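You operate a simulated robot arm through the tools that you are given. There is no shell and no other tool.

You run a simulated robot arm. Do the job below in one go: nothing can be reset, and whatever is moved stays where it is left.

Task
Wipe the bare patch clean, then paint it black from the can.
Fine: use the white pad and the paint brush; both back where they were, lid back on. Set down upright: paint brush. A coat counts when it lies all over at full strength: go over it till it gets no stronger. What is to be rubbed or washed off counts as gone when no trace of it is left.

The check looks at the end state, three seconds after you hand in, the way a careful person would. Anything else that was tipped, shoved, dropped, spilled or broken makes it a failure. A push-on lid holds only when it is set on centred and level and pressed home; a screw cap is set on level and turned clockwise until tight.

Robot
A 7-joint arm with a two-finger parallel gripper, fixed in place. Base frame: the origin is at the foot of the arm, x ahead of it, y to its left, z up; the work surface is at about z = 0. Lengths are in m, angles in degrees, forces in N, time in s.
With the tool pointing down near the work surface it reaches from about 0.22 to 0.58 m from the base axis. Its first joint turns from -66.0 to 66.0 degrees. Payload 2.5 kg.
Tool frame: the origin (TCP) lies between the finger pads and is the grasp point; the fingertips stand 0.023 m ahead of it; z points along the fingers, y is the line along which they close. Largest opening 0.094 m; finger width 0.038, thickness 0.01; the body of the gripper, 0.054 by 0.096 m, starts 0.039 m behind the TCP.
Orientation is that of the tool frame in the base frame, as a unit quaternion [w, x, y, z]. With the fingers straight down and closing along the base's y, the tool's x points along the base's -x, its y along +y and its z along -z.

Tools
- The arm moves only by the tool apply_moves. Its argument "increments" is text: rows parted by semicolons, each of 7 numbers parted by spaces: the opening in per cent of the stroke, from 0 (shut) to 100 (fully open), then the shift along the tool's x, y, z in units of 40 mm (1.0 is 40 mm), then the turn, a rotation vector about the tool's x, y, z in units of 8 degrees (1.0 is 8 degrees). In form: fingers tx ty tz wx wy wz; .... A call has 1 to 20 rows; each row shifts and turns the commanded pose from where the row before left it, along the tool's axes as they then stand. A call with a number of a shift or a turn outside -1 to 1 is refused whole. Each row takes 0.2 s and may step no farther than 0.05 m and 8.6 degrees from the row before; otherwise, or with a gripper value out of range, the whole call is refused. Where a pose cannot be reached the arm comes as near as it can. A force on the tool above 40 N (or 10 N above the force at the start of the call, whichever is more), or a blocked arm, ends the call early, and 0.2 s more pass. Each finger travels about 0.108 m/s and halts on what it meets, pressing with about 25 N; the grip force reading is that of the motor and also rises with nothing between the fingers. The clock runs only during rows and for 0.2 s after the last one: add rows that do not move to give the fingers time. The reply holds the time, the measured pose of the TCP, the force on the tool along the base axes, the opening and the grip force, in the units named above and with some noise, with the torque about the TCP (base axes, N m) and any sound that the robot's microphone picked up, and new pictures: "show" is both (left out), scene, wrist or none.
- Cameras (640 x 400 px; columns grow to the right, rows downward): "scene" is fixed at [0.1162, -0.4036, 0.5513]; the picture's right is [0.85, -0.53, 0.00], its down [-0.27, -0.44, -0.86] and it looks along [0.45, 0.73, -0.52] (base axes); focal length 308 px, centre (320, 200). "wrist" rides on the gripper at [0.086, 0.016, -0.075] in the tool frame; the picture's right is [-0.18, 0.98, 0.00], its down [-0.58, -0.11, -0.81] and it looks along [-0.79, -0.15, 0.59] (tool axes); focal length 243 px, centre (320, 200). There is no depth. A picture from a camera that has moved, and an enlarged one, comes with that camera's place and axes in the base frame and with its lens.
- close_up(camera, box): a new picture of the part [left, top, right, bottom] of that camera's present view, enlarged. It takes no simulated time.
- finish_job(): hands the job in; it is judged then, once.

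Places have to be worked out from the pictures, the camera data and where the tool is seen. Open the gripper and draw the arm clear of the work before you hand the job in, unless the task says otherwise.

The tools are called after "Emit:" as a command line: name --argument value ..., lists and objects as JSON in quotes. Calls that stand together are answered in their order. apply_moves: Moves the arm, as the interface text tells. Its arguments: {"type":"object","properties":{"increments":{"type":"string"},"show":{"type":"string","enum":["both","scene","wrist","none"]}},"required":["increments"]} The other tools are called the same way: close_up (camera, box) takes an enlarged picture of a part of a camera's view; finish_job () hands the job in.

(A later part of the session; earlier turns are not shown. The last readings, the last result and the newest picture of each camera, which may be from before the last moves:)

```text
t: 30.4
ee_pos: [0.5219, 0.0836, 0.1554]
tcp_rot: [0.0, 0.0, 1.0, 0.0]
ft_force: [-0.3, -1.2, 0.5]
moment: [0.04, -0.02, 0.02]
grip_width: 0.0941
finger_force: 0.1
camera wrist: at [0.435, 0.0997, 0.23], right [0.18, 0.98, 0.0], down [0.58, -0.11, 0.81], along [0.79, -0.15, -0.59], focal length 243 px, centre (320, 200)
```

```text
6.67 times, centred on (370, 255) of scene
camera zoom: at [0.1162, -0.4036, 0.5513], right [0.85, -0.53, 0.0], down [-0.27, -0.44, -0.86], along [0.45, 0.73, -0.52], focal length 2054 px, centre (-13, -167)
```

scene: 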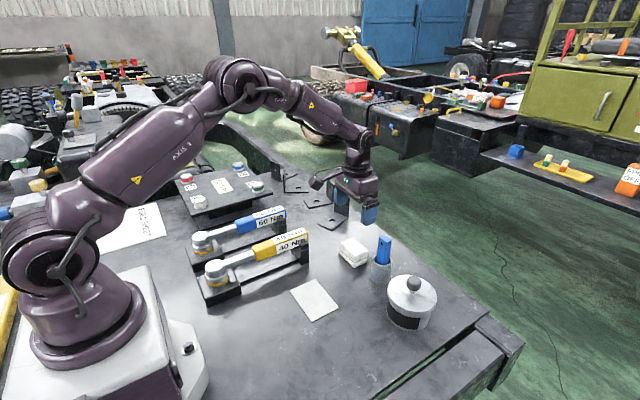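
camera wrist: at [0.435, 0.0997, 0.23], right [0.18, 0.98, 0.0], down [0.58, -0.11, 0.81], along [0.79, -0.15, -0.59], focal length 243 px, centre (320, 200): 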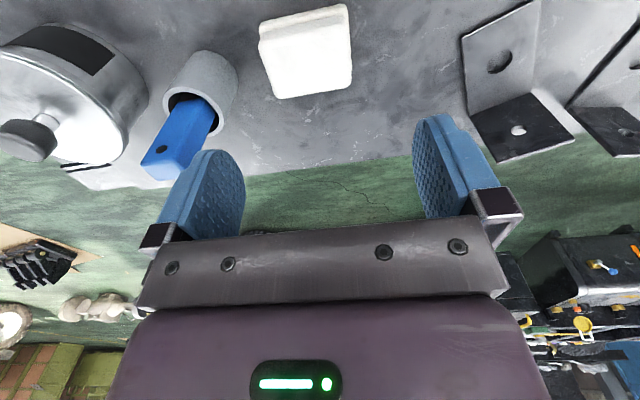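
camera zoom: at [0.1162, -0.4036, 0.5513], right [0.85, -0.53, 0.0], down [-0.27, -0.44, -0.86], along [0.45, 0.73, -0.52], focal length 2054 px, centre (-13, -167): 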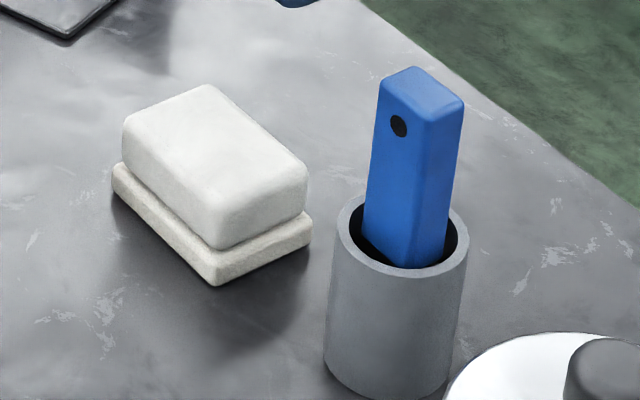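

The pad came to rest about 13 mm too far toward −y, apparently dragged when the fingers opened. I go back to its present position (y≈0.071) to re-grip and correct it.

Emit:
apply_moves --increments "100 0 -0.33 0 0 0 0;100 0 0 0.9 0 0 0;100 0 0 0.9 0 0 0;100 0 0 0.8 0 0 0;100 0 0 0.3 0 0 0;100 0 0 0 0 0 0"

Emit:
close_up --camera "scene" --box '[300, 190, 420, 280]'

Emit:
close_up --camera "wrist" --box '[150, 70, 510, 240]'

```text
t: 31.8
ee_pos: [0.5182, 0.0729, 0.0404]
tcp_rot: [0.001, 0.0, 1.0, 0.0]
ft_force: [0.1, -0.4, 0.1]
moment: [-0.01, -0.03, 0.01]
grip_width: 0.0939
finger_force: 0.1
camera wrist: at [0.4328, 0.0892, 0.1149], right [0.18, 0.98, 0.0], down [0.58, -0.11, 0.81], along [0.79, -0.15, -0.59], focal length 243 px, centre (320, 200)
```

scene: 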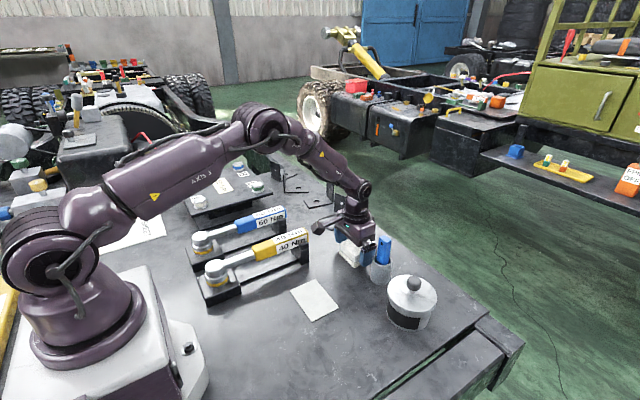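
wrist: 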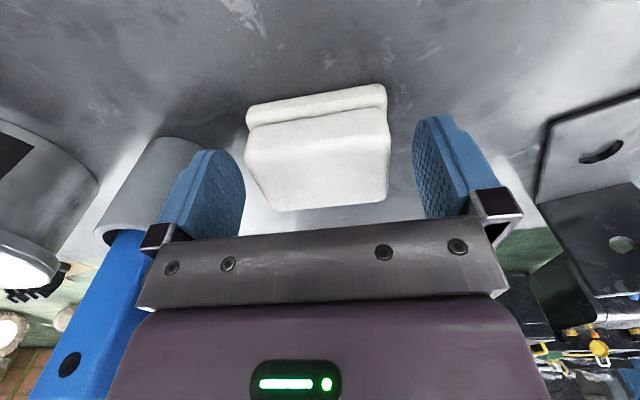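

```text
4.44 times, centred on (360, 235) of scene
camera zoom: at [0.1162, -0.4036, 0.5513], right [0.85, -0.53, 0.0], down [-0.27, -0.44, -0.86], along [0.45, 0.73, -0.52], focal length 1370 px, centre (142, 44)
```

zoom: 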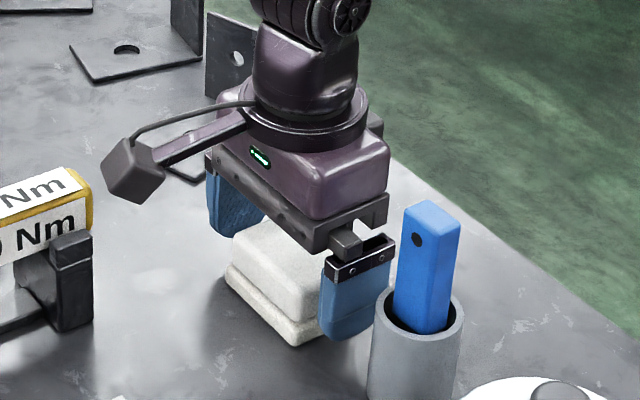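

```text
1.78 times, centred on (330, 155) of wrist
camera zoom: at [0.4328, 0.0892, 0.1149], right [0.18, 0.98, 0.0], down [0.58, -0.11, 0.81], along [0.79, -0.15, -0.59], focal length 431 px, centre (302, 280)
```

zoom: 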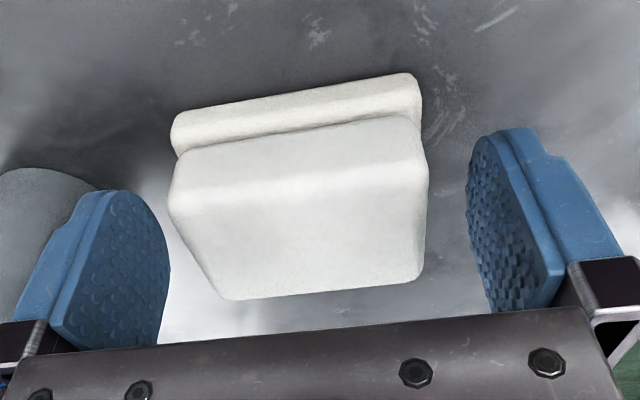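

The pad is centred between the fingers. I grip it, lift slightly, shift +13 mm in y and lower it again, without opening yet.

Emit:
apply_moves --increments "60 0 0 0 0 0 0;60 0 0 0 0 0 0;60 0 0 0 0 0 0;60 0 0 -0.2 0 0 0;60 0 0.16 0 0 0 0;60 0 0.165 0 0 0 0;60 0 0 0 0 0 0;60 0 0 0.15 0 0 0;60 0 0 0.04 0 0 0;60 0 0 0 0 0 0"

Emit:
close_up --camera "scene" --box '[330, 225, 410, 285]'

```text
t: 34.0
ee_pos: [0.5185, 0.0847, 0.0408]
tcp_rot: [0.0, -0.001, 1.0, 0.0]
ft_force: [0.1, 0.4, -0.1]
moment: [-0.01, 0.0, -0.03]
grip_width: 0.0654
finger_force: 24.8
camera wrist: at [0.4329, 0.1008, 0.1153], right [0.18, 0.98, 0.0], down [0.58, -0.11, 0.81], along [0.79, -0.15, -0.59], focal length 243 px, centre (320, 200)
```

scene: 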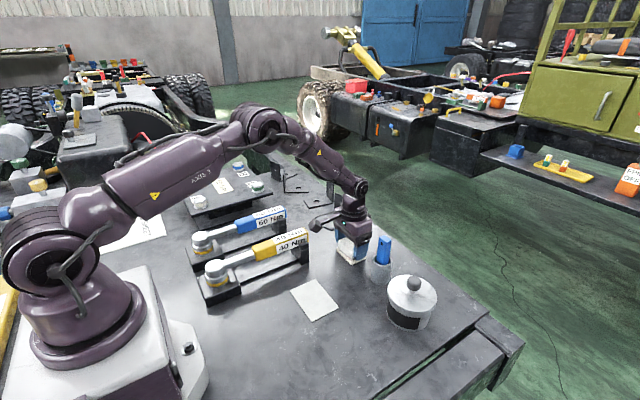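
wrist: 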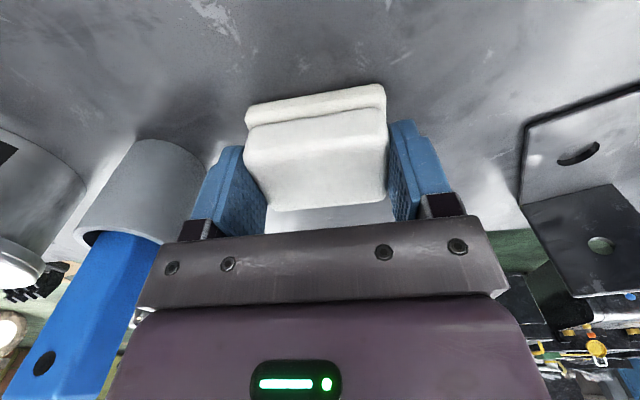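

```text
6.67 times, centred on (370, 255) of scene
camera zoom: at [0.1162, -0.4036, 0.5513], right [0.85, -0.53, 0.0], down [-0.27, -0.44, -0.86], along [0.45, 0.73, -0.52], focal length 2054 px, centre (-13, -167)
```

zoom: 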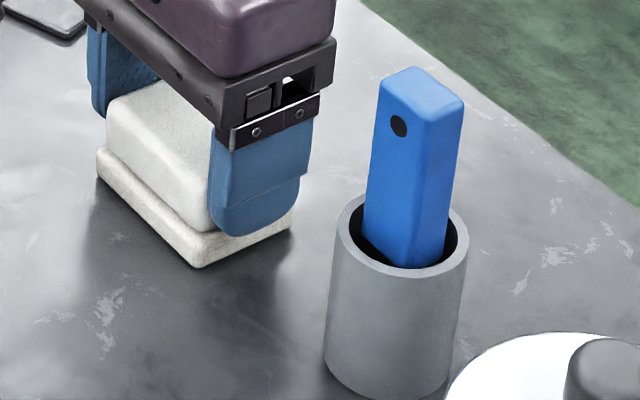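

The pad's corner now sits at its original pixel position. I open only slightly in small steps and check that the pad stays put before lifting.

Emit:
apply_moves --increments "70 0 0 0 0 0 0;71 0 0 0 0 0 0;72 0 0 0 0 0 0;74 0 0 0 0 0 0;76 0 0 0 0 0 0;78 0 0 0 0 0 0;78 0 0 0 0 0 0" --show "wrist"

Emit:
close_up --camera "scene" --box '[330, 225, 410, 285]'

```text
t: 35.6
ee_pos: [0.5196, 0.0846, 0.0407]
tcp_rot: [0.0, 0.0, 1.0, 0.0]
ft_force: [0.1, 0.7, -0.8]
moment: [0.01, -0.02, 0.01]
grip_width: 0.073
finger_force: 0.1
camera wrist: at [0.4329, 0.1008, 0.1154], right [0.18, 0.98, 0.0], down [0.58, -0.11, 0.81], along [0.79, -0.15, -0.59], focal length 243 px, centre (320, 200)
```

wrist: 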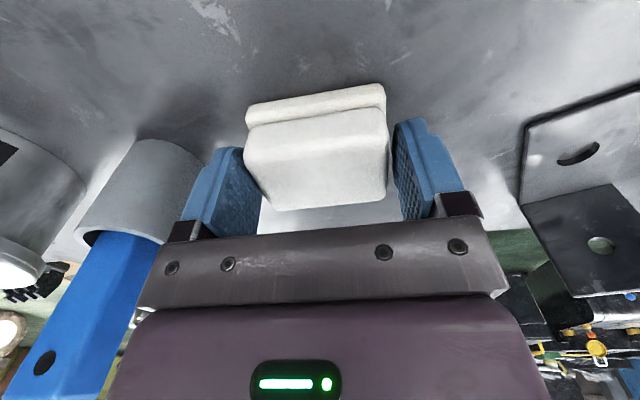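

```text
6.67 times, centred on (370, 255) of scene
camera zoom: at [0.1162, -0.4036, 0.5513], right [0.85, -0.53, 0.0], down [-0.27, -0.44, -0.86], along [0.45, 0.73, -0.52], focal length 2054 px, centre (-13, -167)
```

zoom: 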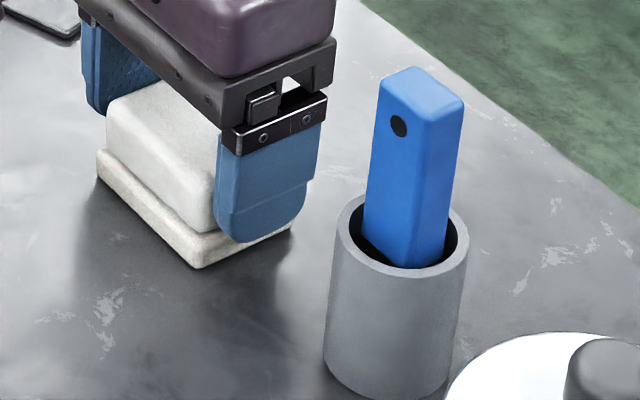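

The pad stayed in place and the fingers are free. I lift straight up, then cross at a safe height above the brush to a viewing pose near the can.

Emit:
apply_moves --increments "78 0 0 -0.5 0 0 0;78 0 0 -0.9 0 0 0;78 0 0 -0.9 0 0 0;78 0 0 -0.9 0 0 0;78 0 0 -0.8 0 0 0;100 0.5 -0.9 0 0 0 0;100 0.5 -0.9 0 0 0 0;100 0.5 -0.9 0 0 0 0;100 0.5 -0.9 0 0 0 0;100 0.5 -0.9 0 0 0 0;100 0 -0.875 0 0 0 0;100 0 0 0 0 0 0;100 0 0 0 0 0 0"

Emit:
close_up --camera "wrist" --box '[220, 50, 440, 220]'

Emit:
close_up --camera "scene" --box '[330, 225, 410, 285]'

```text
t: 38.4
ee_pos: [0.4184, -0.1306, 0.1983]
tcp_rot: [0.001, 0.0, 1.0, 0.0]
ft_force: [0.7, -0.6, 0.5]
moment: [0.03, -0.02, -0.03]
grip_width: 0.0942
finger_force: 0.0
camera wrist: at [0.3336, -0.1142, 0.2742], right [0.18, 0.98, 0.0], down [0.58, -0.11, 0.81], along [0.79, -0.15, -0.59], focal length 243 px, centre (320, 200)
```

scene: 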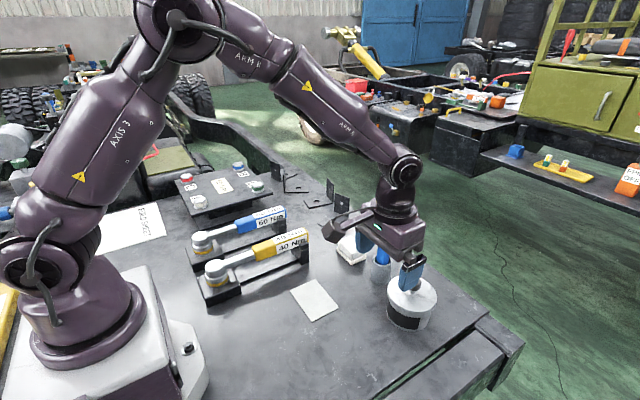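
wrist: 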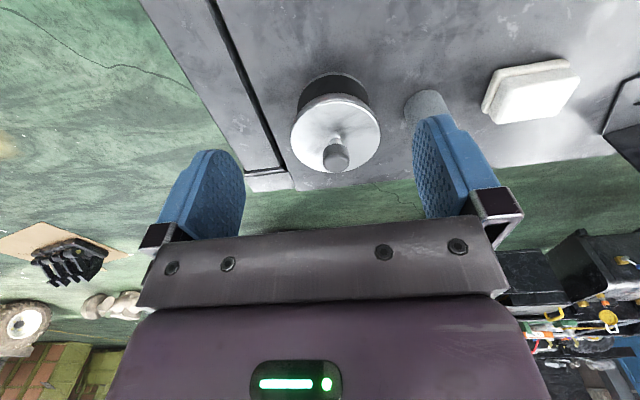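

```text
2.35 times, centred on (330, 135) of wrist
camera zoom: at [0.3336, -0.1142, 0.2742], right [0.18, 0.98, 0.0], down [0.58, -0.11, 0.81], along [0.79, -0.15, -0.59], focal length 571 px, centre (296, 353)
```

zoom: 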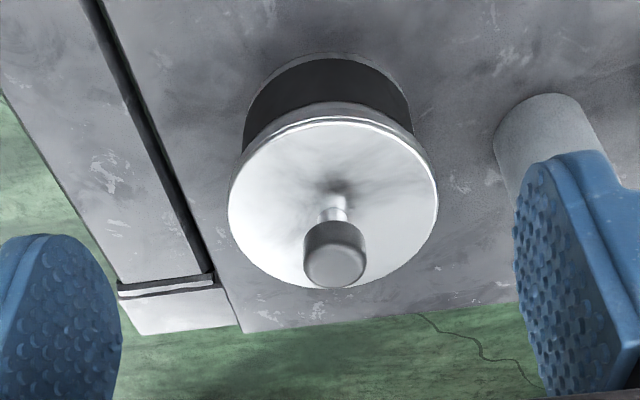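

```text
6.67 times, centred on (370, 255) of scene
camera zoom: at [0.1162, -0.4037, 0.5513], right [0.85, -0.53, 0.0], down [-0.27, -0.44, -0.86], along [0.45, 0.73, -0.52], focal length 2054 px, centre (-13, -167)
```

zoom: 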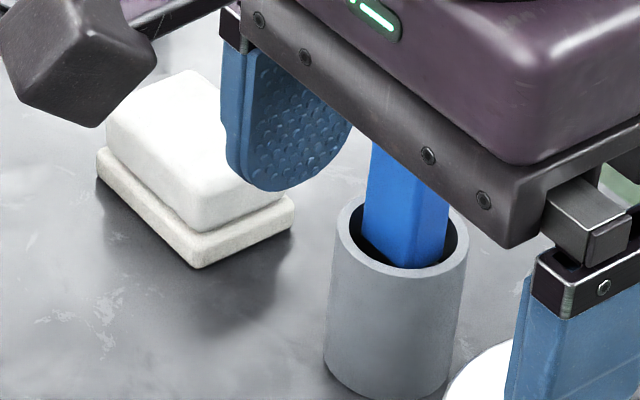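

The pad is back exactly in its original spot. The lid knob is at about (0.507, −0.1305), so I move above it and come part-way down.

Emit:
apply_moves --increments "100 -0.9 0 0 0 0 0;100 -0.9 0 0 0 0 0;100 -0.35 0 0 0 0 0;100 0 0 0.8 0 0 0;100 0 0 0.6 0 0 0;100 0 0 0 0 0 0;100 0 0 0 0 0 0"

Emit:
close_up --camera "wrist" --box '[220, 30, 440, 220]'

Emit:
close_up --camera "scene" --box '[350, 210, 470, 340]'

```text
t: 40.0
ee_pos: [0.5061, -0.1292, 0.1451]
tcp_rot: [0.0, 0.0, 1.0, 0.0]
ft_force: [-0.3, -0.7, 0.4]
moment: [-0.02, 0.02, -0.02]
grip_width: 0.0943
finger_force: 0.1
camera wrist: at [0.4192, -0.1135, 0.2182], right [0.18, 0.98, 0.0], down [0.58, -0.11, 0.81], along [0.79, -0.15, -0.59], focal length 243 px, centre (320, 200)
```

scene: 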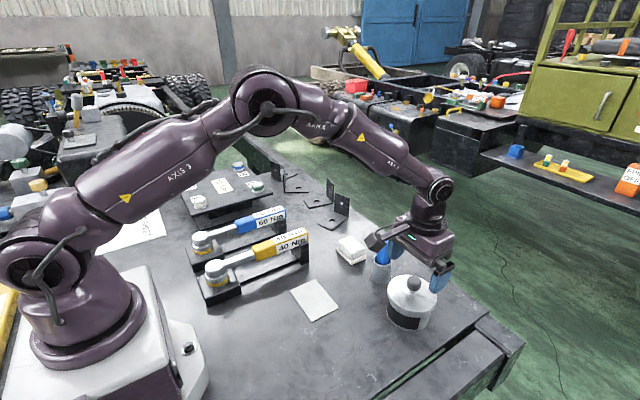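
wrist: 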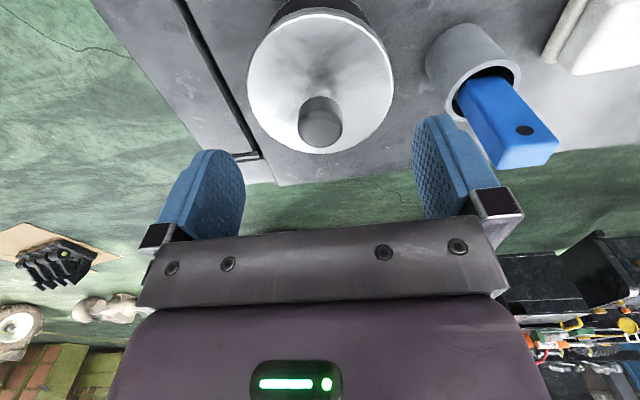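

```text
2.11 times, centred on (330, 125) of wrist
camera zoom: at [0.4192, -0.1135, 0.2182], right [0.18, 0.98, 0.0], down [0.58, -0.11, 0.81], along [0.79, -0.15, -0.59], focal length 511 px, centre (299, 358)
```

zoom: 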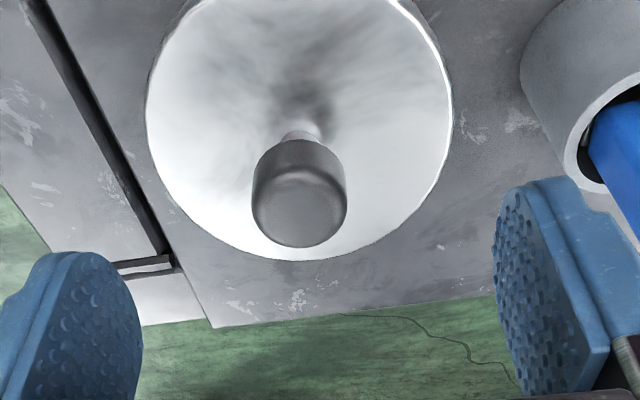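

```text
3.08 times, centred on (410, 275) of scene
camera zoom: at [0.1162, -0.4036, 0.5513], right [0.85, -0.53, 0.0], down [-0.27, -0.44, -0.86], along [0.45, 0.73, -0.52], focal length 948 px, centre (43, -31)
```

zoom: 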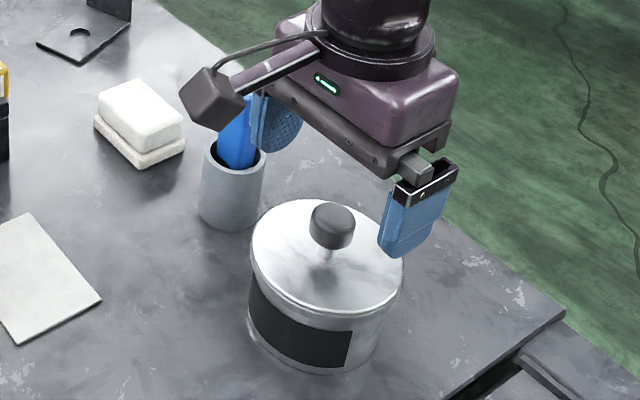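

The knob is centred between the fingers. I descend so the fingertips are just above the lid plate and close on the knob.

Emit:
apply_moves --increments "100 -0.04 0 0.6 0 0 0;100 0 0 0.4 0 0 0;100 0 0 0.2 0 0 0;100 0 0 0 0 0 0;10 0 0 0 0 0 0;10 0 0 0 0 0 0;10 0 0 0 0 0 0;10 0 0 0 0 0 0"

Emit:
close_up --camera "scene" --box '[350, 230, 470, 340]'

Emit:
close_up --camera "wrist" --box '[200, 50, 460, 230]'

```text
t: 41.8
ee_pos: [0.5065, -0.13, 0.0967]
tcp_rot: [0.001, 0.0, 1.0, 0.0]
ft_force: [0.6, 0.0, -0.5]
moment: [-0.02, -0.06, 0.01]
grip_width: 0.027
finger_force: 25.2
heard: snap
camera wrist: at [0.42, -0.1148, 0.1716], right [0.18, 0.98, 0.0], down [0.58, -0.11, 0.81], along [0.79, -0.15, -0.59], focal length 243 px, centre (320, 200)
```

scene: 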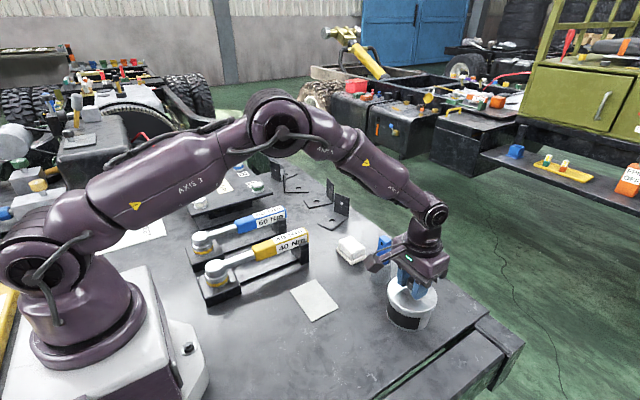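
wrist: 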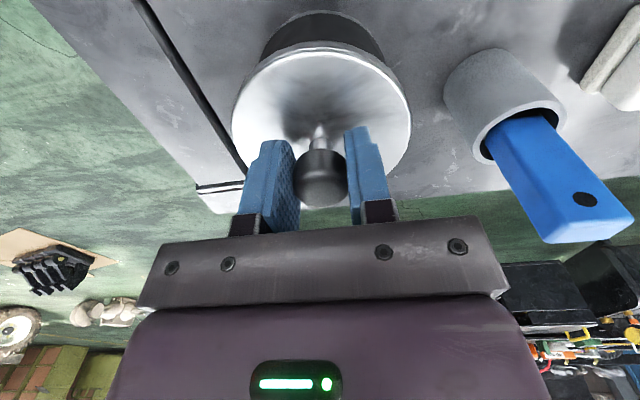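

```text
3.64 times, centred on (410, 285) of scene
camera zoom: at [0.1162, -0.4036, 0.5513], right [0.85, -0.53, 0.0], down [-0.27, -0.44, -0.86], along [0.45, 0.73, -0.52], focal length 1120 px, centre (-7, -109)
```

zoom: 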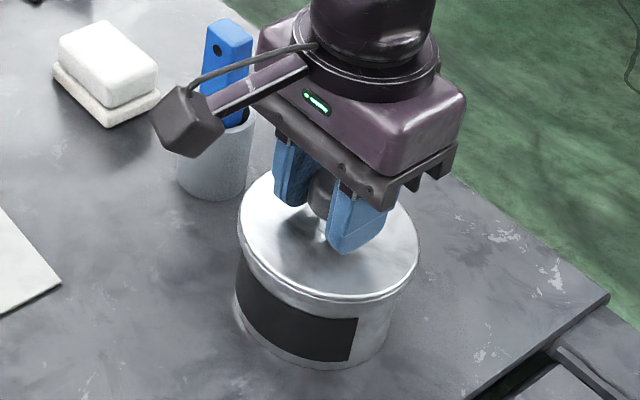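

```text
2.22 times, centred on (330, 140) of wrist
camera zoom: at [0.42, -0.1148, 0.1716], right [0.18, 0.98, 0.0], down [0.58, -0.11, 0.81], along [0.79, -0.15, -0.59], focal length 539 px, centre (298, 333)
```

zoom: 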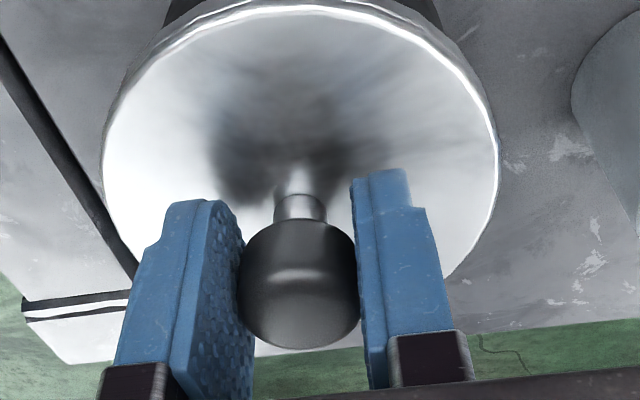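

The knob is gripped (0.027 m) and I heard a snap, so the lid may already have come loose. I lift straight up slowly and watch whether the can stays down.

Emit:
apply_moves --increments "10 0 0 -0.1 0 0 0;10 0 0 -0.15 0 0 0;10 0 0 -0.25 0 0 0;10 0 0 -0.4 0 0 0;10 0 0 0 0 0 0"

Emit:
close_up --camera "scene" --box '[350, 230, 470, 340]'

```text
t: 43.0
ee_pos: [0.5067, -0.1307, 0.1336]
tcp_rot: [0.0, 0.0, 1.0, 0.0]
ft_force: [-0.7, -0.9, -0.8]
moment: [0.01, 0.03, -0.02]
grip_width: 0.0268
finger_force: 25.1
camera wrist: at [0.4205, -0.1146, 0.2074], right [0.18, 0.98, 0.0], down [0.58, -0.11, 0.81], along [0.79, -0.15, -0.59], focal length 243 px, centre (320, 200)
```

scene: 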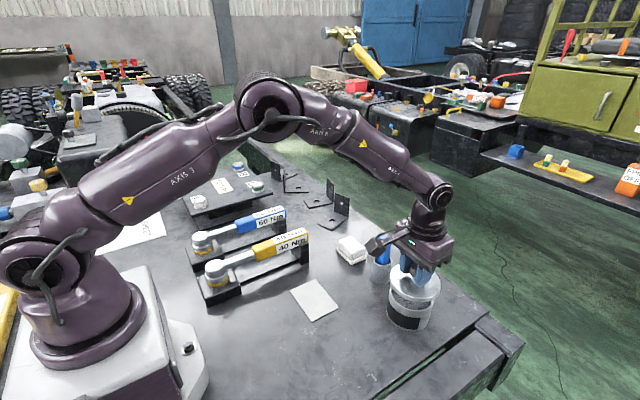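
wrist: 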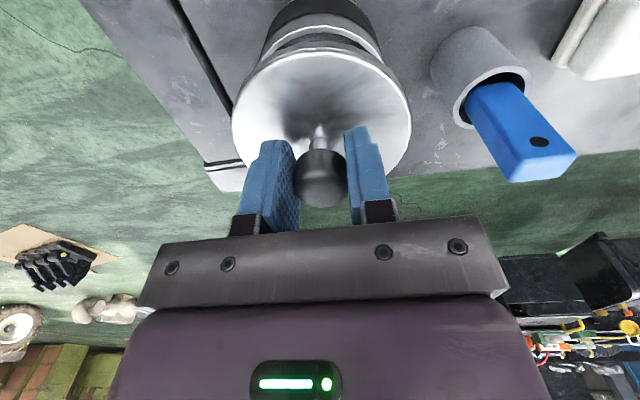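

```text
3.64 times, centred on (410, 285) of scene
camera zoom: at [0.1162, -0.4036, 0.5513], right [0.85, -0.53, 0.0], down [-0.27, -0.44, -0.86], along [0.45, 0.73, -0.52], focal length 1120 px, centre (-7, -109)
```

zoom: 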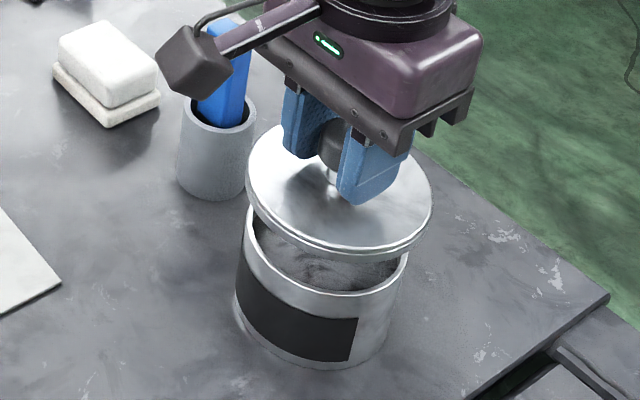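

The lid came off cleanly and the can stayed put. I raise the lid further and carry it to a free spot at about (0.385, −0.135).

Emit:
apply_moves --increments "10 0 0 -0.7 0 0 0;10 0 0 -0.8 0 0 0;10 0.8 0 0 0 0 0;10 0.8 0 0 0 0 0;10 0.8 -0.05 0 0 0 0;10 0.7 -0.05 0 0 0 0;10 0 0 0.8 0 0 0;10 0 0 0.9 0 0 0;10 0 0 0.9 0 0 0;10 0 0 0.4 0 0 0;10 0 0 0 0 0 0"

Emit:
close_up --camera "scene" --box '[290, 240, 450, 360]'

```text
t: 45.4
ee_pos: [0.3842, -0.1352, 0.0732]
tcp_rot: [0.0, 0.0, 1.0, 0.0]
ft_force: [0.1, -0.1, -0.9]
moment: [0.02, 0.01, 0.01]
grip_width: 0.0268
finger_force: 24.8
camera wrist: at [0.2988, -0.1186, 0.1477], right [0.18, 0.98, 0.0], down [0.58, -0.11, 0.81], along [0.79, -0.15, -0.59], focal length 243 px, centre (320, 200)
```

scene: 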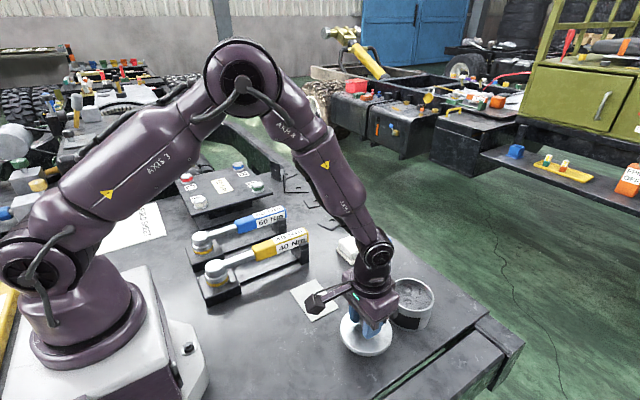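
wrist: 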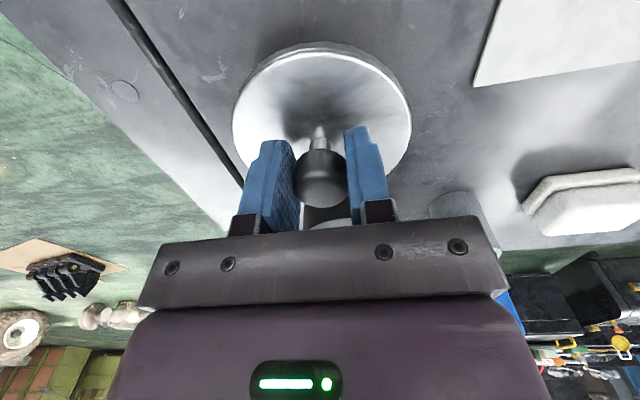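

```text
3.33 times, centred on (370, 300) of scene
camera zoom: at [0.1162, -0.4036, 0.5513], right [0.85, -0.53, 0.0], down [-0.27, -0.44, -0.86], along [0.45, 0.73, -0.52], focal length 1027 px, centre (153, -133)
```

zoom: 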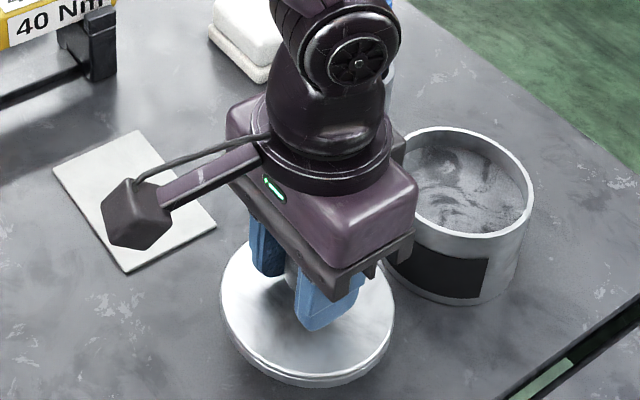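

The lid hovers over a clear spot. I lower it gently until it touches the bench.

Emit:
apply_moves --increments "10 0 0 0.3 0 0 0;10 0 0 0.1 0 0 0;10 0 0 0.05 0 0 0;10 0 0 0 0 0 0" --show "none"

Emit:
apply_moves --increments "10 0 0 0.05 0 0 0;10 0 0 0.05 0 0 0;10 0 0 0 0 0 0" --show "none"

```text
t: 46.4
ee_pos: [0.383, -0.1347, 0.0549]
tcp_rot: [0.0, 0.0, 1.0, 0.0]
ft_force: [-0.7, -0.4, -1.2]
moment: [0.01, 0.01, -0.01]
grip_width: 0.0268
finger_force: 24.5
```

```text
t: 47.2
ee_pos: [0.3831, -0.1335, 0.0509]
tcp_rot: [0.0, 0.0, 1.0, 0.0]
ft_force: [0.1, -0.4, -0.3]
moment: [0.02, 0.02, -0.02]
grip_width: 0.027
finger_force: 25.4
```

Emit:
apply_moves --increments "10 0 0 0.05 0 0 0;10 0 0 0.05 0 0 0;10 0 0 0 0 0 0" --show "none"

```text
t: 48.0
ee_pos: [0.3823, -0.135, 0.0465]
tcp_rot: [0.0, 0.0, 1.0, 0.0]
ft_force: [-0.1, 0.1, -0.5]
moment: [-0.01, 0.03, 0.01]
grip_width: 0.0269
finger_force: 25.0
```

Still no contact at z≈0.0466. I continue down in 1 mm steps.

Emit:
apply_moves --increments "10 0 0 0.025 0 0 0;10 0 0 0.025 0 0 0;10 0 0 0 0 0 0" --show "wrist"

Emit:
close_up --camera "scene" --box '[310, 270, 410, 370]'

```text
t: 48.8
ee_pos: [0.3823, -0.1356, 0.0453]
tcp_rot: [0.001, 0.0, 1.0, 0.0]
ft_force: [0.2, -0.1, 0.1]
moment: [-0.01, 0.0, 0.01]
grip_width: 0.0272
finger_force: 24.9
camera wrist: at [0.2969, -0.1186, 0.1196], right [0.18, 0.98, 0.0], down [0.58, -0.11, 0.81], along [0.79, -0.15, -0.59], focal length 243 px, centre (320, 200)
```

wrist: 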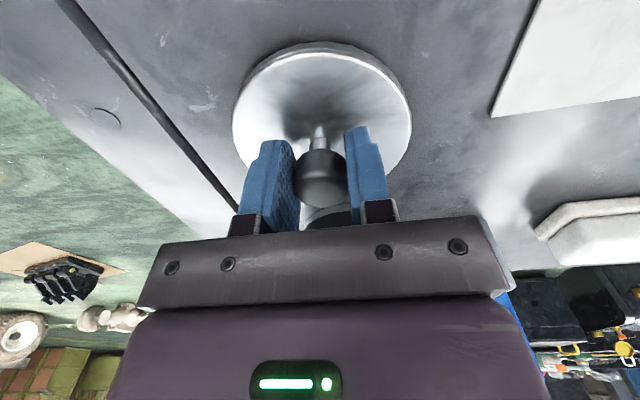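

```text
4.00 times, centred on (360, 320) of scene
camera zoom: at [0.1162, -0.4036, 0.5513], right [0.85, -0.53, 0.0], down [-0.27, -0.44, -0.86], along [0.45, 0.73, -0.52], focal length 1232 px, centre (160, -280)
```

zoom: 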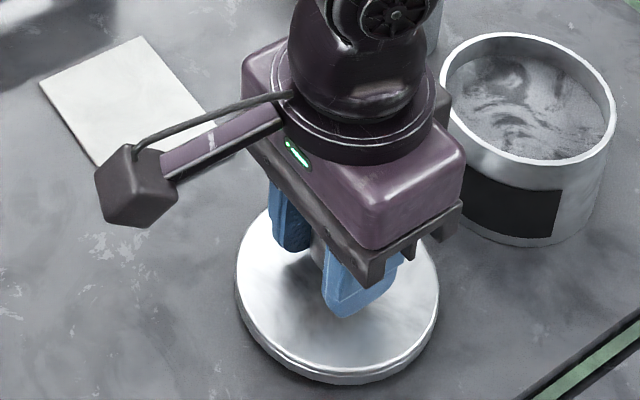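

Very close to the bench now. I continue with 0.8 mm steps until contact force appears.

Emit:
apply_moves --increments "10 0 0 0.02 0 0 0;10 0 0 0.02 0 0 0;10 0 0 0 0 0 0" --show "none"

Emit:
apply_moves --increments "10 0 0 0.02 0 0 0;10 0 0 0 0 0 0" --show "none"

```text
t: 49.6
ee_pos: [0.3835, -0.1344, 0.0431]
tcp_rot: [0.0, -0.001, 1.0, 0.0]
ft_force: [0.7, -0.6, -0.4]
moment: [0.03, -0.01, 0.0]
grip_width: 0.0269
finger_force: 25.0
```

```text
t: 50.2
ee_pos: [0.3835, -0.1341, 0.0418]
tcp_rot: [0.0, 0.0, 1.0, 0.0]
ft_force: [-1.0, -0.3, 0.2]
moment: [0.0, -0.03, 0.03]
grip_width: 0.0268
finger_force: 24.8
```

Emit:
apply_moves --increments "10 0 0 0.02 0 0 0;10 0 0 0 0 0 0" --show "none"

```text
t: 50.8
ee_pos: [0.3821, -0.1333, 0.0412]
tcp_rot: [-0.001, 0.0, 1.0, 0.0]
ft_force: [0.1, 1.2, -0.4]
moment: [-0.01, -0.04, -0.03]
grip_width: 0.027
finger_force: 24.7
```

No contact yet at z≈0.0414. I continue down carefully.

Emit:
apply_moves --increments "10 0 0 0.02 0 0 0;10 0 0 0 0 0 0" --show "none"

Emit:
close_up --camera "scene" --box '[330, 300, 400, 365]'

```text
t: 51.4
ee_pos: [0.3822, -0.134, 0.0404]
tcp_rot: [0.0, 0.0, 1.0, 0.0]
ft_force: [-0.2, 0.4, -1.5]
moment: [0.01, -0.03, -0.01]
grip_width: 0.0268
finger_force: 25.4
```

```text
6.15 times, centred on (365, 332) of scene
camera zoom: at [0.1162, -0.4036, 0.5513], right [0.85, -0.53, 0.0], down [-0.27, -0.44, -0.86], along [0.45, 0.73, -0.52], focal length 1896 px, centre (43, -615)
```

zoom: 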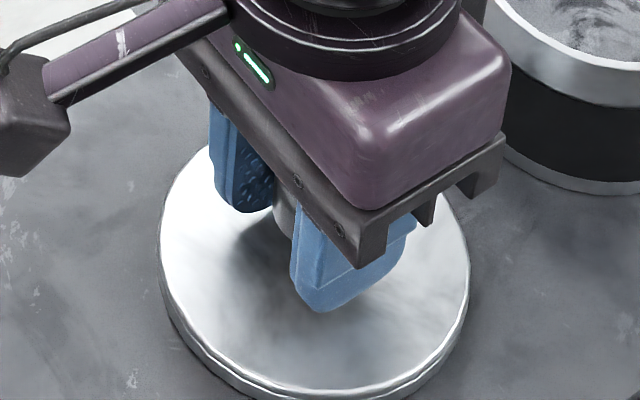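

The lid is almost on the bench, so I continue in sub-millimetre steps.

Emit:
apply_moves --increments "10 0 0 0.025 0 0 0;10 0 0 0 0 0 0" --show "none"

Emit:
apply_moves --increments "10 0 0 0.025 0 0 0;10 0 0 0 0 0 0" --show "none"

```text
t: 52.0
ee_pos: [0.3835, -0.1336, 0.04]
tcp_rot: [0.0, 0.0, 1.0, 0.0]
ft_force: [0.8, 0.3, -1.5]
moment: [0.0, -0.01, 0.0]
grip_width: 0.0269
finger_force: 24.8
```

```text
t: 52.6
ee_pos: [0.3823, -0.1342, 0.0395]
tcp_rot: [0.001, 0.0, 1.0, 0.0]
ft_force: [0.5, 0.0, -1.4]
moment: [0.0, 0.06, -0.02]
grip_width: 0.0269
finger_force: 25.2
```

Emit:
apply_moves --increments "10 0 0 0.025 0 0 0;10 0 0 0 0 0 0" --show "none"

Emit:
apply_moves --increments "10 0 0 0.025 0 0 0;10 0 0 0 0 0 0" --show "wrist"

Emit:
close_up --camera "scene" --box '[330, 310, 400, 365]'

```text
t: 53.2
ee_pos: [0.3832, -0.1333, 0.0387]
tcp_rot: [0.0, 0.0, 1.0, 0.0]
ft_force: [-0.8, 0.0, -1.2]
moment: [0.02, 0.0, 0.02]
grip_width: 0.0271
finger_force: 24.5
```

```text
t: 53.8
ee_pos: [0.3825, -0.1339, 0.0372]
tcp_rot: [0.0, -0.001, 1.0, 0.0]
ft_force: [0.1, 0.6, 0.2]
moment: [0.02, -0.02, -0.01]
grip_width: 0.0274
finger_force: 25.3
camera wrist: at [0.2962, -0.1185, 0.1116], right [0.18, 0.98, 0.0], down [0.58, -0.11, 0.81], along [0.79, -0.15, -0.59], focal length 243 px, centre (320, 200)
```

wrist: 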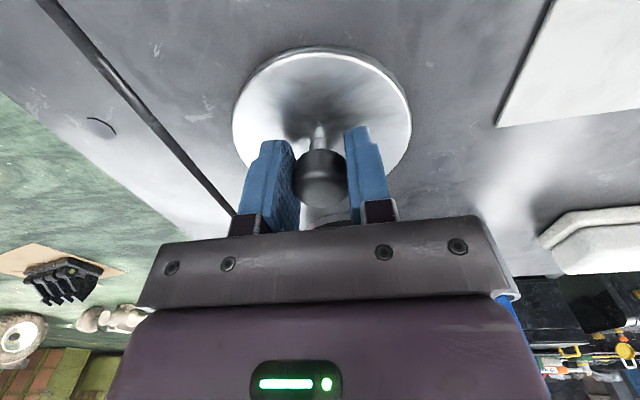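

```text
7.27 times, centred on (365, 338) of scene
camera zoom: at [0.1162, -0.4036, 0.5513], right [0.85, -0.53, 0.0], down [-0.27, -0.44, -0.86], along [0.45, 0.73, -0.52], focal length 2241 px, centre (-7, -800)
```

zoom: 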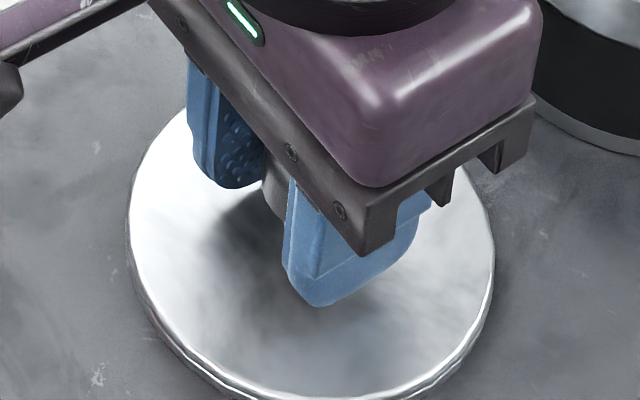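

Emit:
apply_moves --increments "10 0 0 0.025 0 0 0;10 0 0 0 0 0 0" --show "none"

Emit:
apply_moves --increments "10 0 0 0.025 0 0 0;10 0 0 0 0 0 0" --show "none"

```text
t: 54.4
ee_pos: [0.3831, -0.1327, 0.0362]
tcp_rot: [0.0, 0.0, 1.0, 0.0]
ft_force: [-0.9, -0.5, -0.3]
moment: [-0.01, 0.0, -0.01]
grip_width: 0.0269
finger_force: 25.0
```

```text
t: 55.0
ee_pos: [0.3814, -0.1344, 0.0339]
tcp_rot: [0.001, 0.0, 1.0, 0.0]
ft_force: [0.2, 0.4, -0.9]
moment: [0.01, 0.01, -0.02]
grip_width: 0.0271
finger_force: 24.6
```

Emit:
apply_moves --increments "10 0 0 0.025 0 0 0;10 0 0 0 0 0 0" --show "none"

Emit:
close_up --camera "wrist" --box '[220, 40, 420, 220]'

Emit:
close_up --camera "scene" --box '[325, 300, 405, 370]'

```text
t: 55.6
ee_pos: [0.384, -0.134, 0.0341]
tcp_rot: [0.0, 0.0, 1.0, 0.001]
ft_force: [-4.7, 0.8, 11.8]
moment: [-0.01, 0.01, 0.02]
grip_width: 0.0271
finger_force: 24.9
```

```text
2.22 times, centred on (320, 130) of wrist
camera zoom: at [0.2967, -0.1181, 0.109], right [0.18, 0.98, 0.0], down [0.58, -0.11, 0.81], along [0.79, -0.15, -0.59], focal length 539 px, centre (320, 356)
```

zoom: 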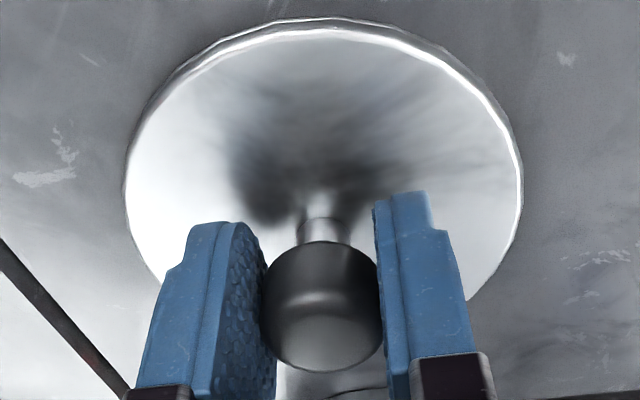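

```text
5.71 times, centred on (365, 335) of scene
camera zoom: at [0.1161, -0.4036, 0.5513], right [0.85, -0.53, 0.0], down [-0.27, -0.44, -0.86], along [0.45, 0.73, -0.52], focal length 1761 px, centre (63, -571)
```

zoom: 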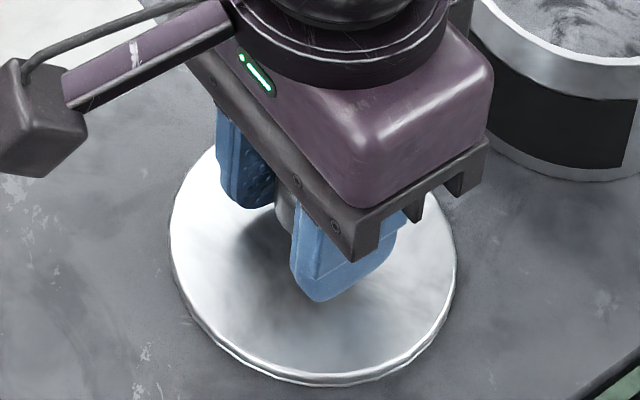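

Contact at 11.8 N, so the lid is on the bench. I relieve the pressure slightly, open in small steps and check the lid stays put.

Emit:
apply_moves --increments "10 0 0 -0.012 0 0 0;30 0 0 0 0 0 0;32 0 0 0 0 0 0;34 0 0 0 0 0 0;38 0 0 0 0 0 0;42 0 0 0 0 0 0;46 0 0 0 0 0 0;46 0 0 0 0 0 0" --show "both"

```text
t: 57.4
ee_pos: [0.384, -0.133, 0.0345]
tcp_rot: [0.0, 0.0, 1.0, 0.001]
ft_force: [0.0, 0.4, -0.1]
moment: [0.0, 0.0, 0.02]
grip_width: 0.0433
finger_force: 0.0
camera wrist: at [0.2967, -0.118, 0.1089], right [0.18, 0.98, 0.0], down [0.58, -0.11, 0.81], along [0.79, -0.15, -0.59], focal length 243 px, centre (320, 200)
```

scene: 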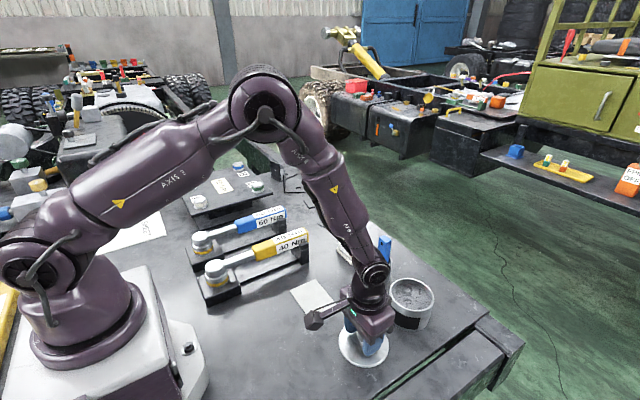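
wrist: 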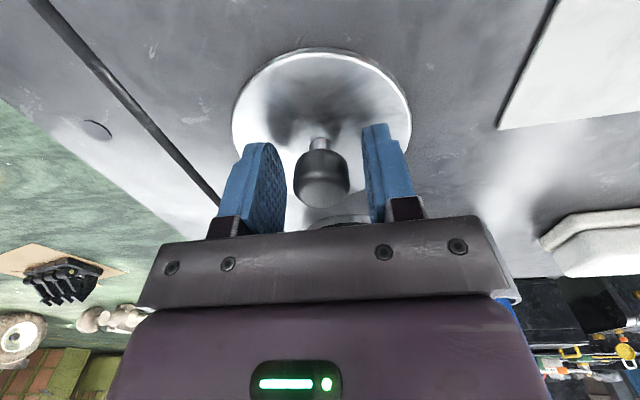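

The lid stayed in place. I lift clear and move toward the brush to view it from close up.

Emit:
apply_moves --increments "46 0 0 -0.6 0 0 0;46 0 0 -0.9 0 0 0;46 0 0 -1 0 0 0;60 0 0 -1 0 0 0;60 0 0 -1 0 0 0;60 -0.4 0.8 0 0 0 0;60 -0.4 0.8 0 0 0 0;60 -0.4 0.8 0 0 0 0;60 -0.3 0.475 0 0 0 0;60 0 0 0 0 0 0;60 0 0 0 0 0 0"

Emit:
close_up --camera "wrist" --box '[180, 50, 460, 220]'

Emit:
close_up --camera "scene" --box '[300, 240, 460, 370]'

```text
t: 59.8
ee_pos: [0.4416, -0.0206, 0.2154]
tcp_rot: [0.0, 0.0, 1.0, 0.0]
ft_force: [-0.7, 0.1, -0.4]
moment: [0.04, -0.01, -0.01]
grip_width: 0.0561
finger_force: 0.0
camera wrist: at [0.3553, -0.0043, 0.2892], right [0.18, 0.98, 0.0], down [0.58, -0.11, 0.81], along [0.79, -0.15, -0.59], focal length 243 px, centre (320, 200)
```

scene: 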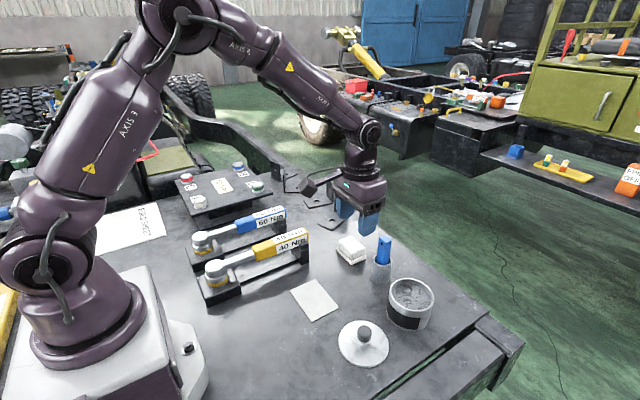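
wrist: 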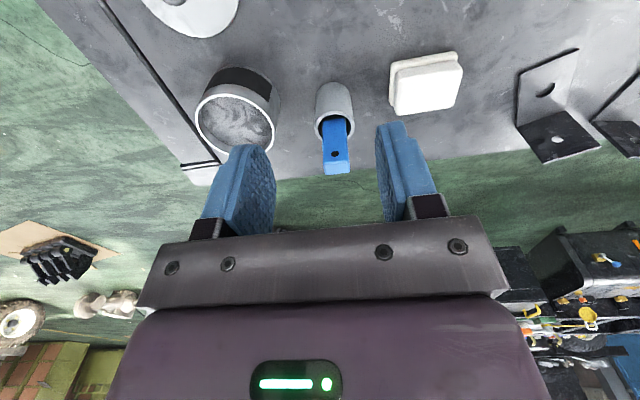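

```text
2.29 times, centred on (320, 135) of wrist
camera zoom: at [0.3553, -0.0043, 0.2892], right [0.18, 0.98, 0.0], down [0.58, -0.11, 0.81], along [0.79, -0.15, -0.59], focal length 555 px, centre (320, 349)
```

zoom: 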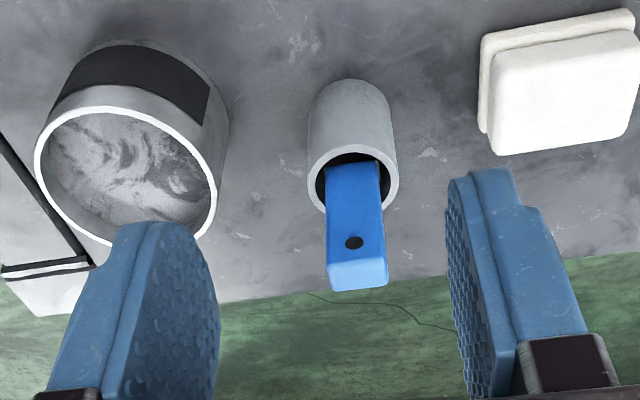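

```text
3.08 times, centred on (380, 305) of scene
camera zoom: at [0.1162, -0.4036, 0.5513], right [0.85, -0.53, 0.0], down [-0.27, -0.44, -0.86], along [0.45, 0.73, -0.52], focal length 948 px, centre (135, -123)
```

zoom: 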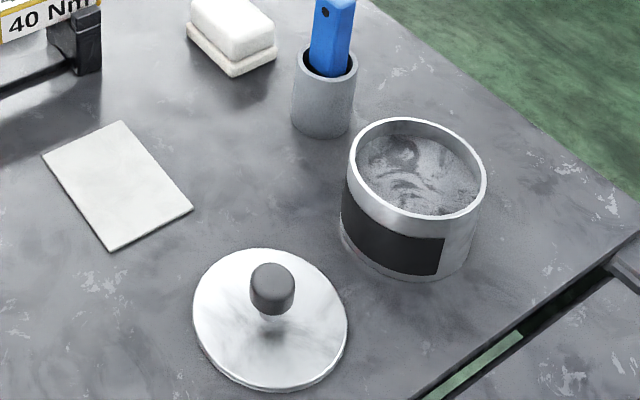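

The lid sits flat, and the open can shows its paint surface just below the rim. The handle is near (0.530, −0.0205), so I move above it with the fingertips just over the handle top and check.

Emit:
apply_moves --increments "60 -0.8 0 0 0 0 0;60 -0.8 0 0 0 0 0;60 -0.58 0 0 0 0 0;60 0 0 0.7 0 0 0;60 0 0 0.6 0 0 0;60 0 0 0 0 0 0"

Emit:
close_up --camera "wrist" --box '[200, 50, 440, 220]'

Emit:
close_up --camera "scene" --box '[330, 190, 450, 300]'

```text
t: 61.2
ee_pos: [0.5298, -0.0194, 0.1645]
tcp_rot: [0.0, 0.0, 1.0, 0.0]
ft_force: [0.6, -0.3, 0.6]
moment: [0.01, 0.02, 0.01]
grip_width: 0.0563
finger_force: 0.1
camera wrist: at [0.4432, -0.0035, 0.2387], right [0.18, 0.98, 0.0], down [0.58, -0.11, 0.81], along [0.79, -0.15, -0.59], focal length 243 px, centre (320, 200)
```

scene: 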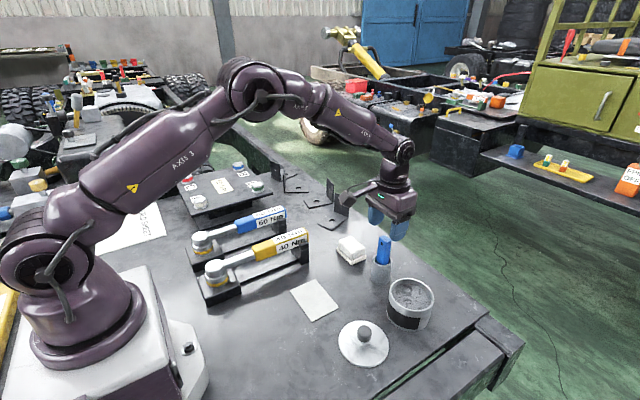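
wrist: 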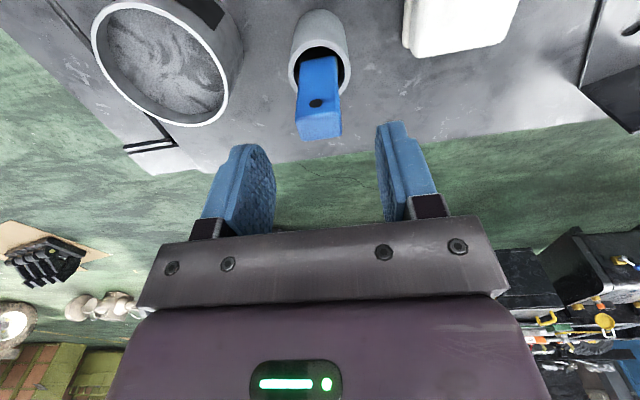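

```text
2.35 times, centred on (320, 135) of wrist
camera zoom: at [0.4432, -0.0035, 0.2387], right [0.18, 0.98, 0.0], down [0.58, -0.11, 0.81], along [0.79, -0.15, -0.59], focal length 571 px, centre (320, 353)
```

zoom: 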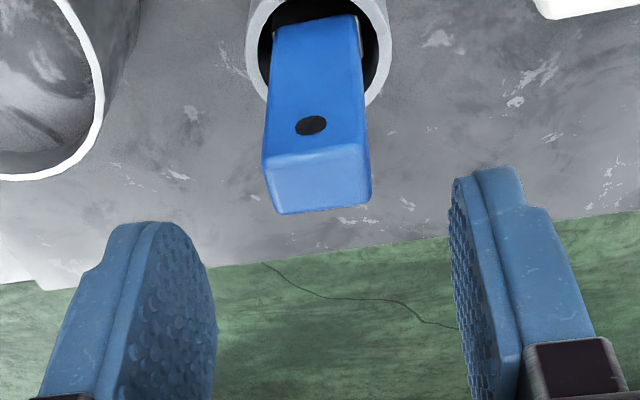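

```text
3.64 times, centred on (390, 245) of scene
camera zoom: at [0.1162, -0.4036, 0.5513], right [0.85, -0.53, 0.0], down [-0.27, -0.44, -0.86], along [0.45, 0.73, -0.52], focal length 1120 px, centre (66, 36)
```

zoom: 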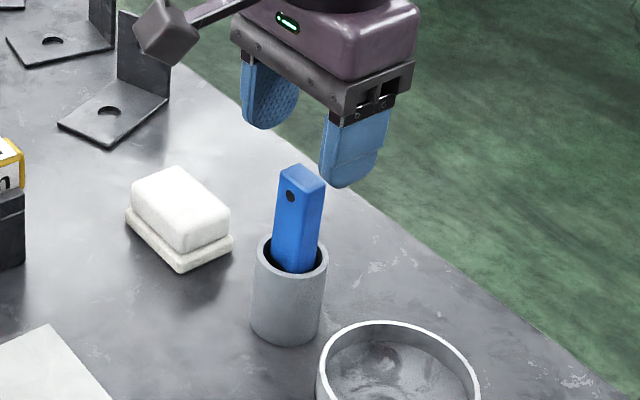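

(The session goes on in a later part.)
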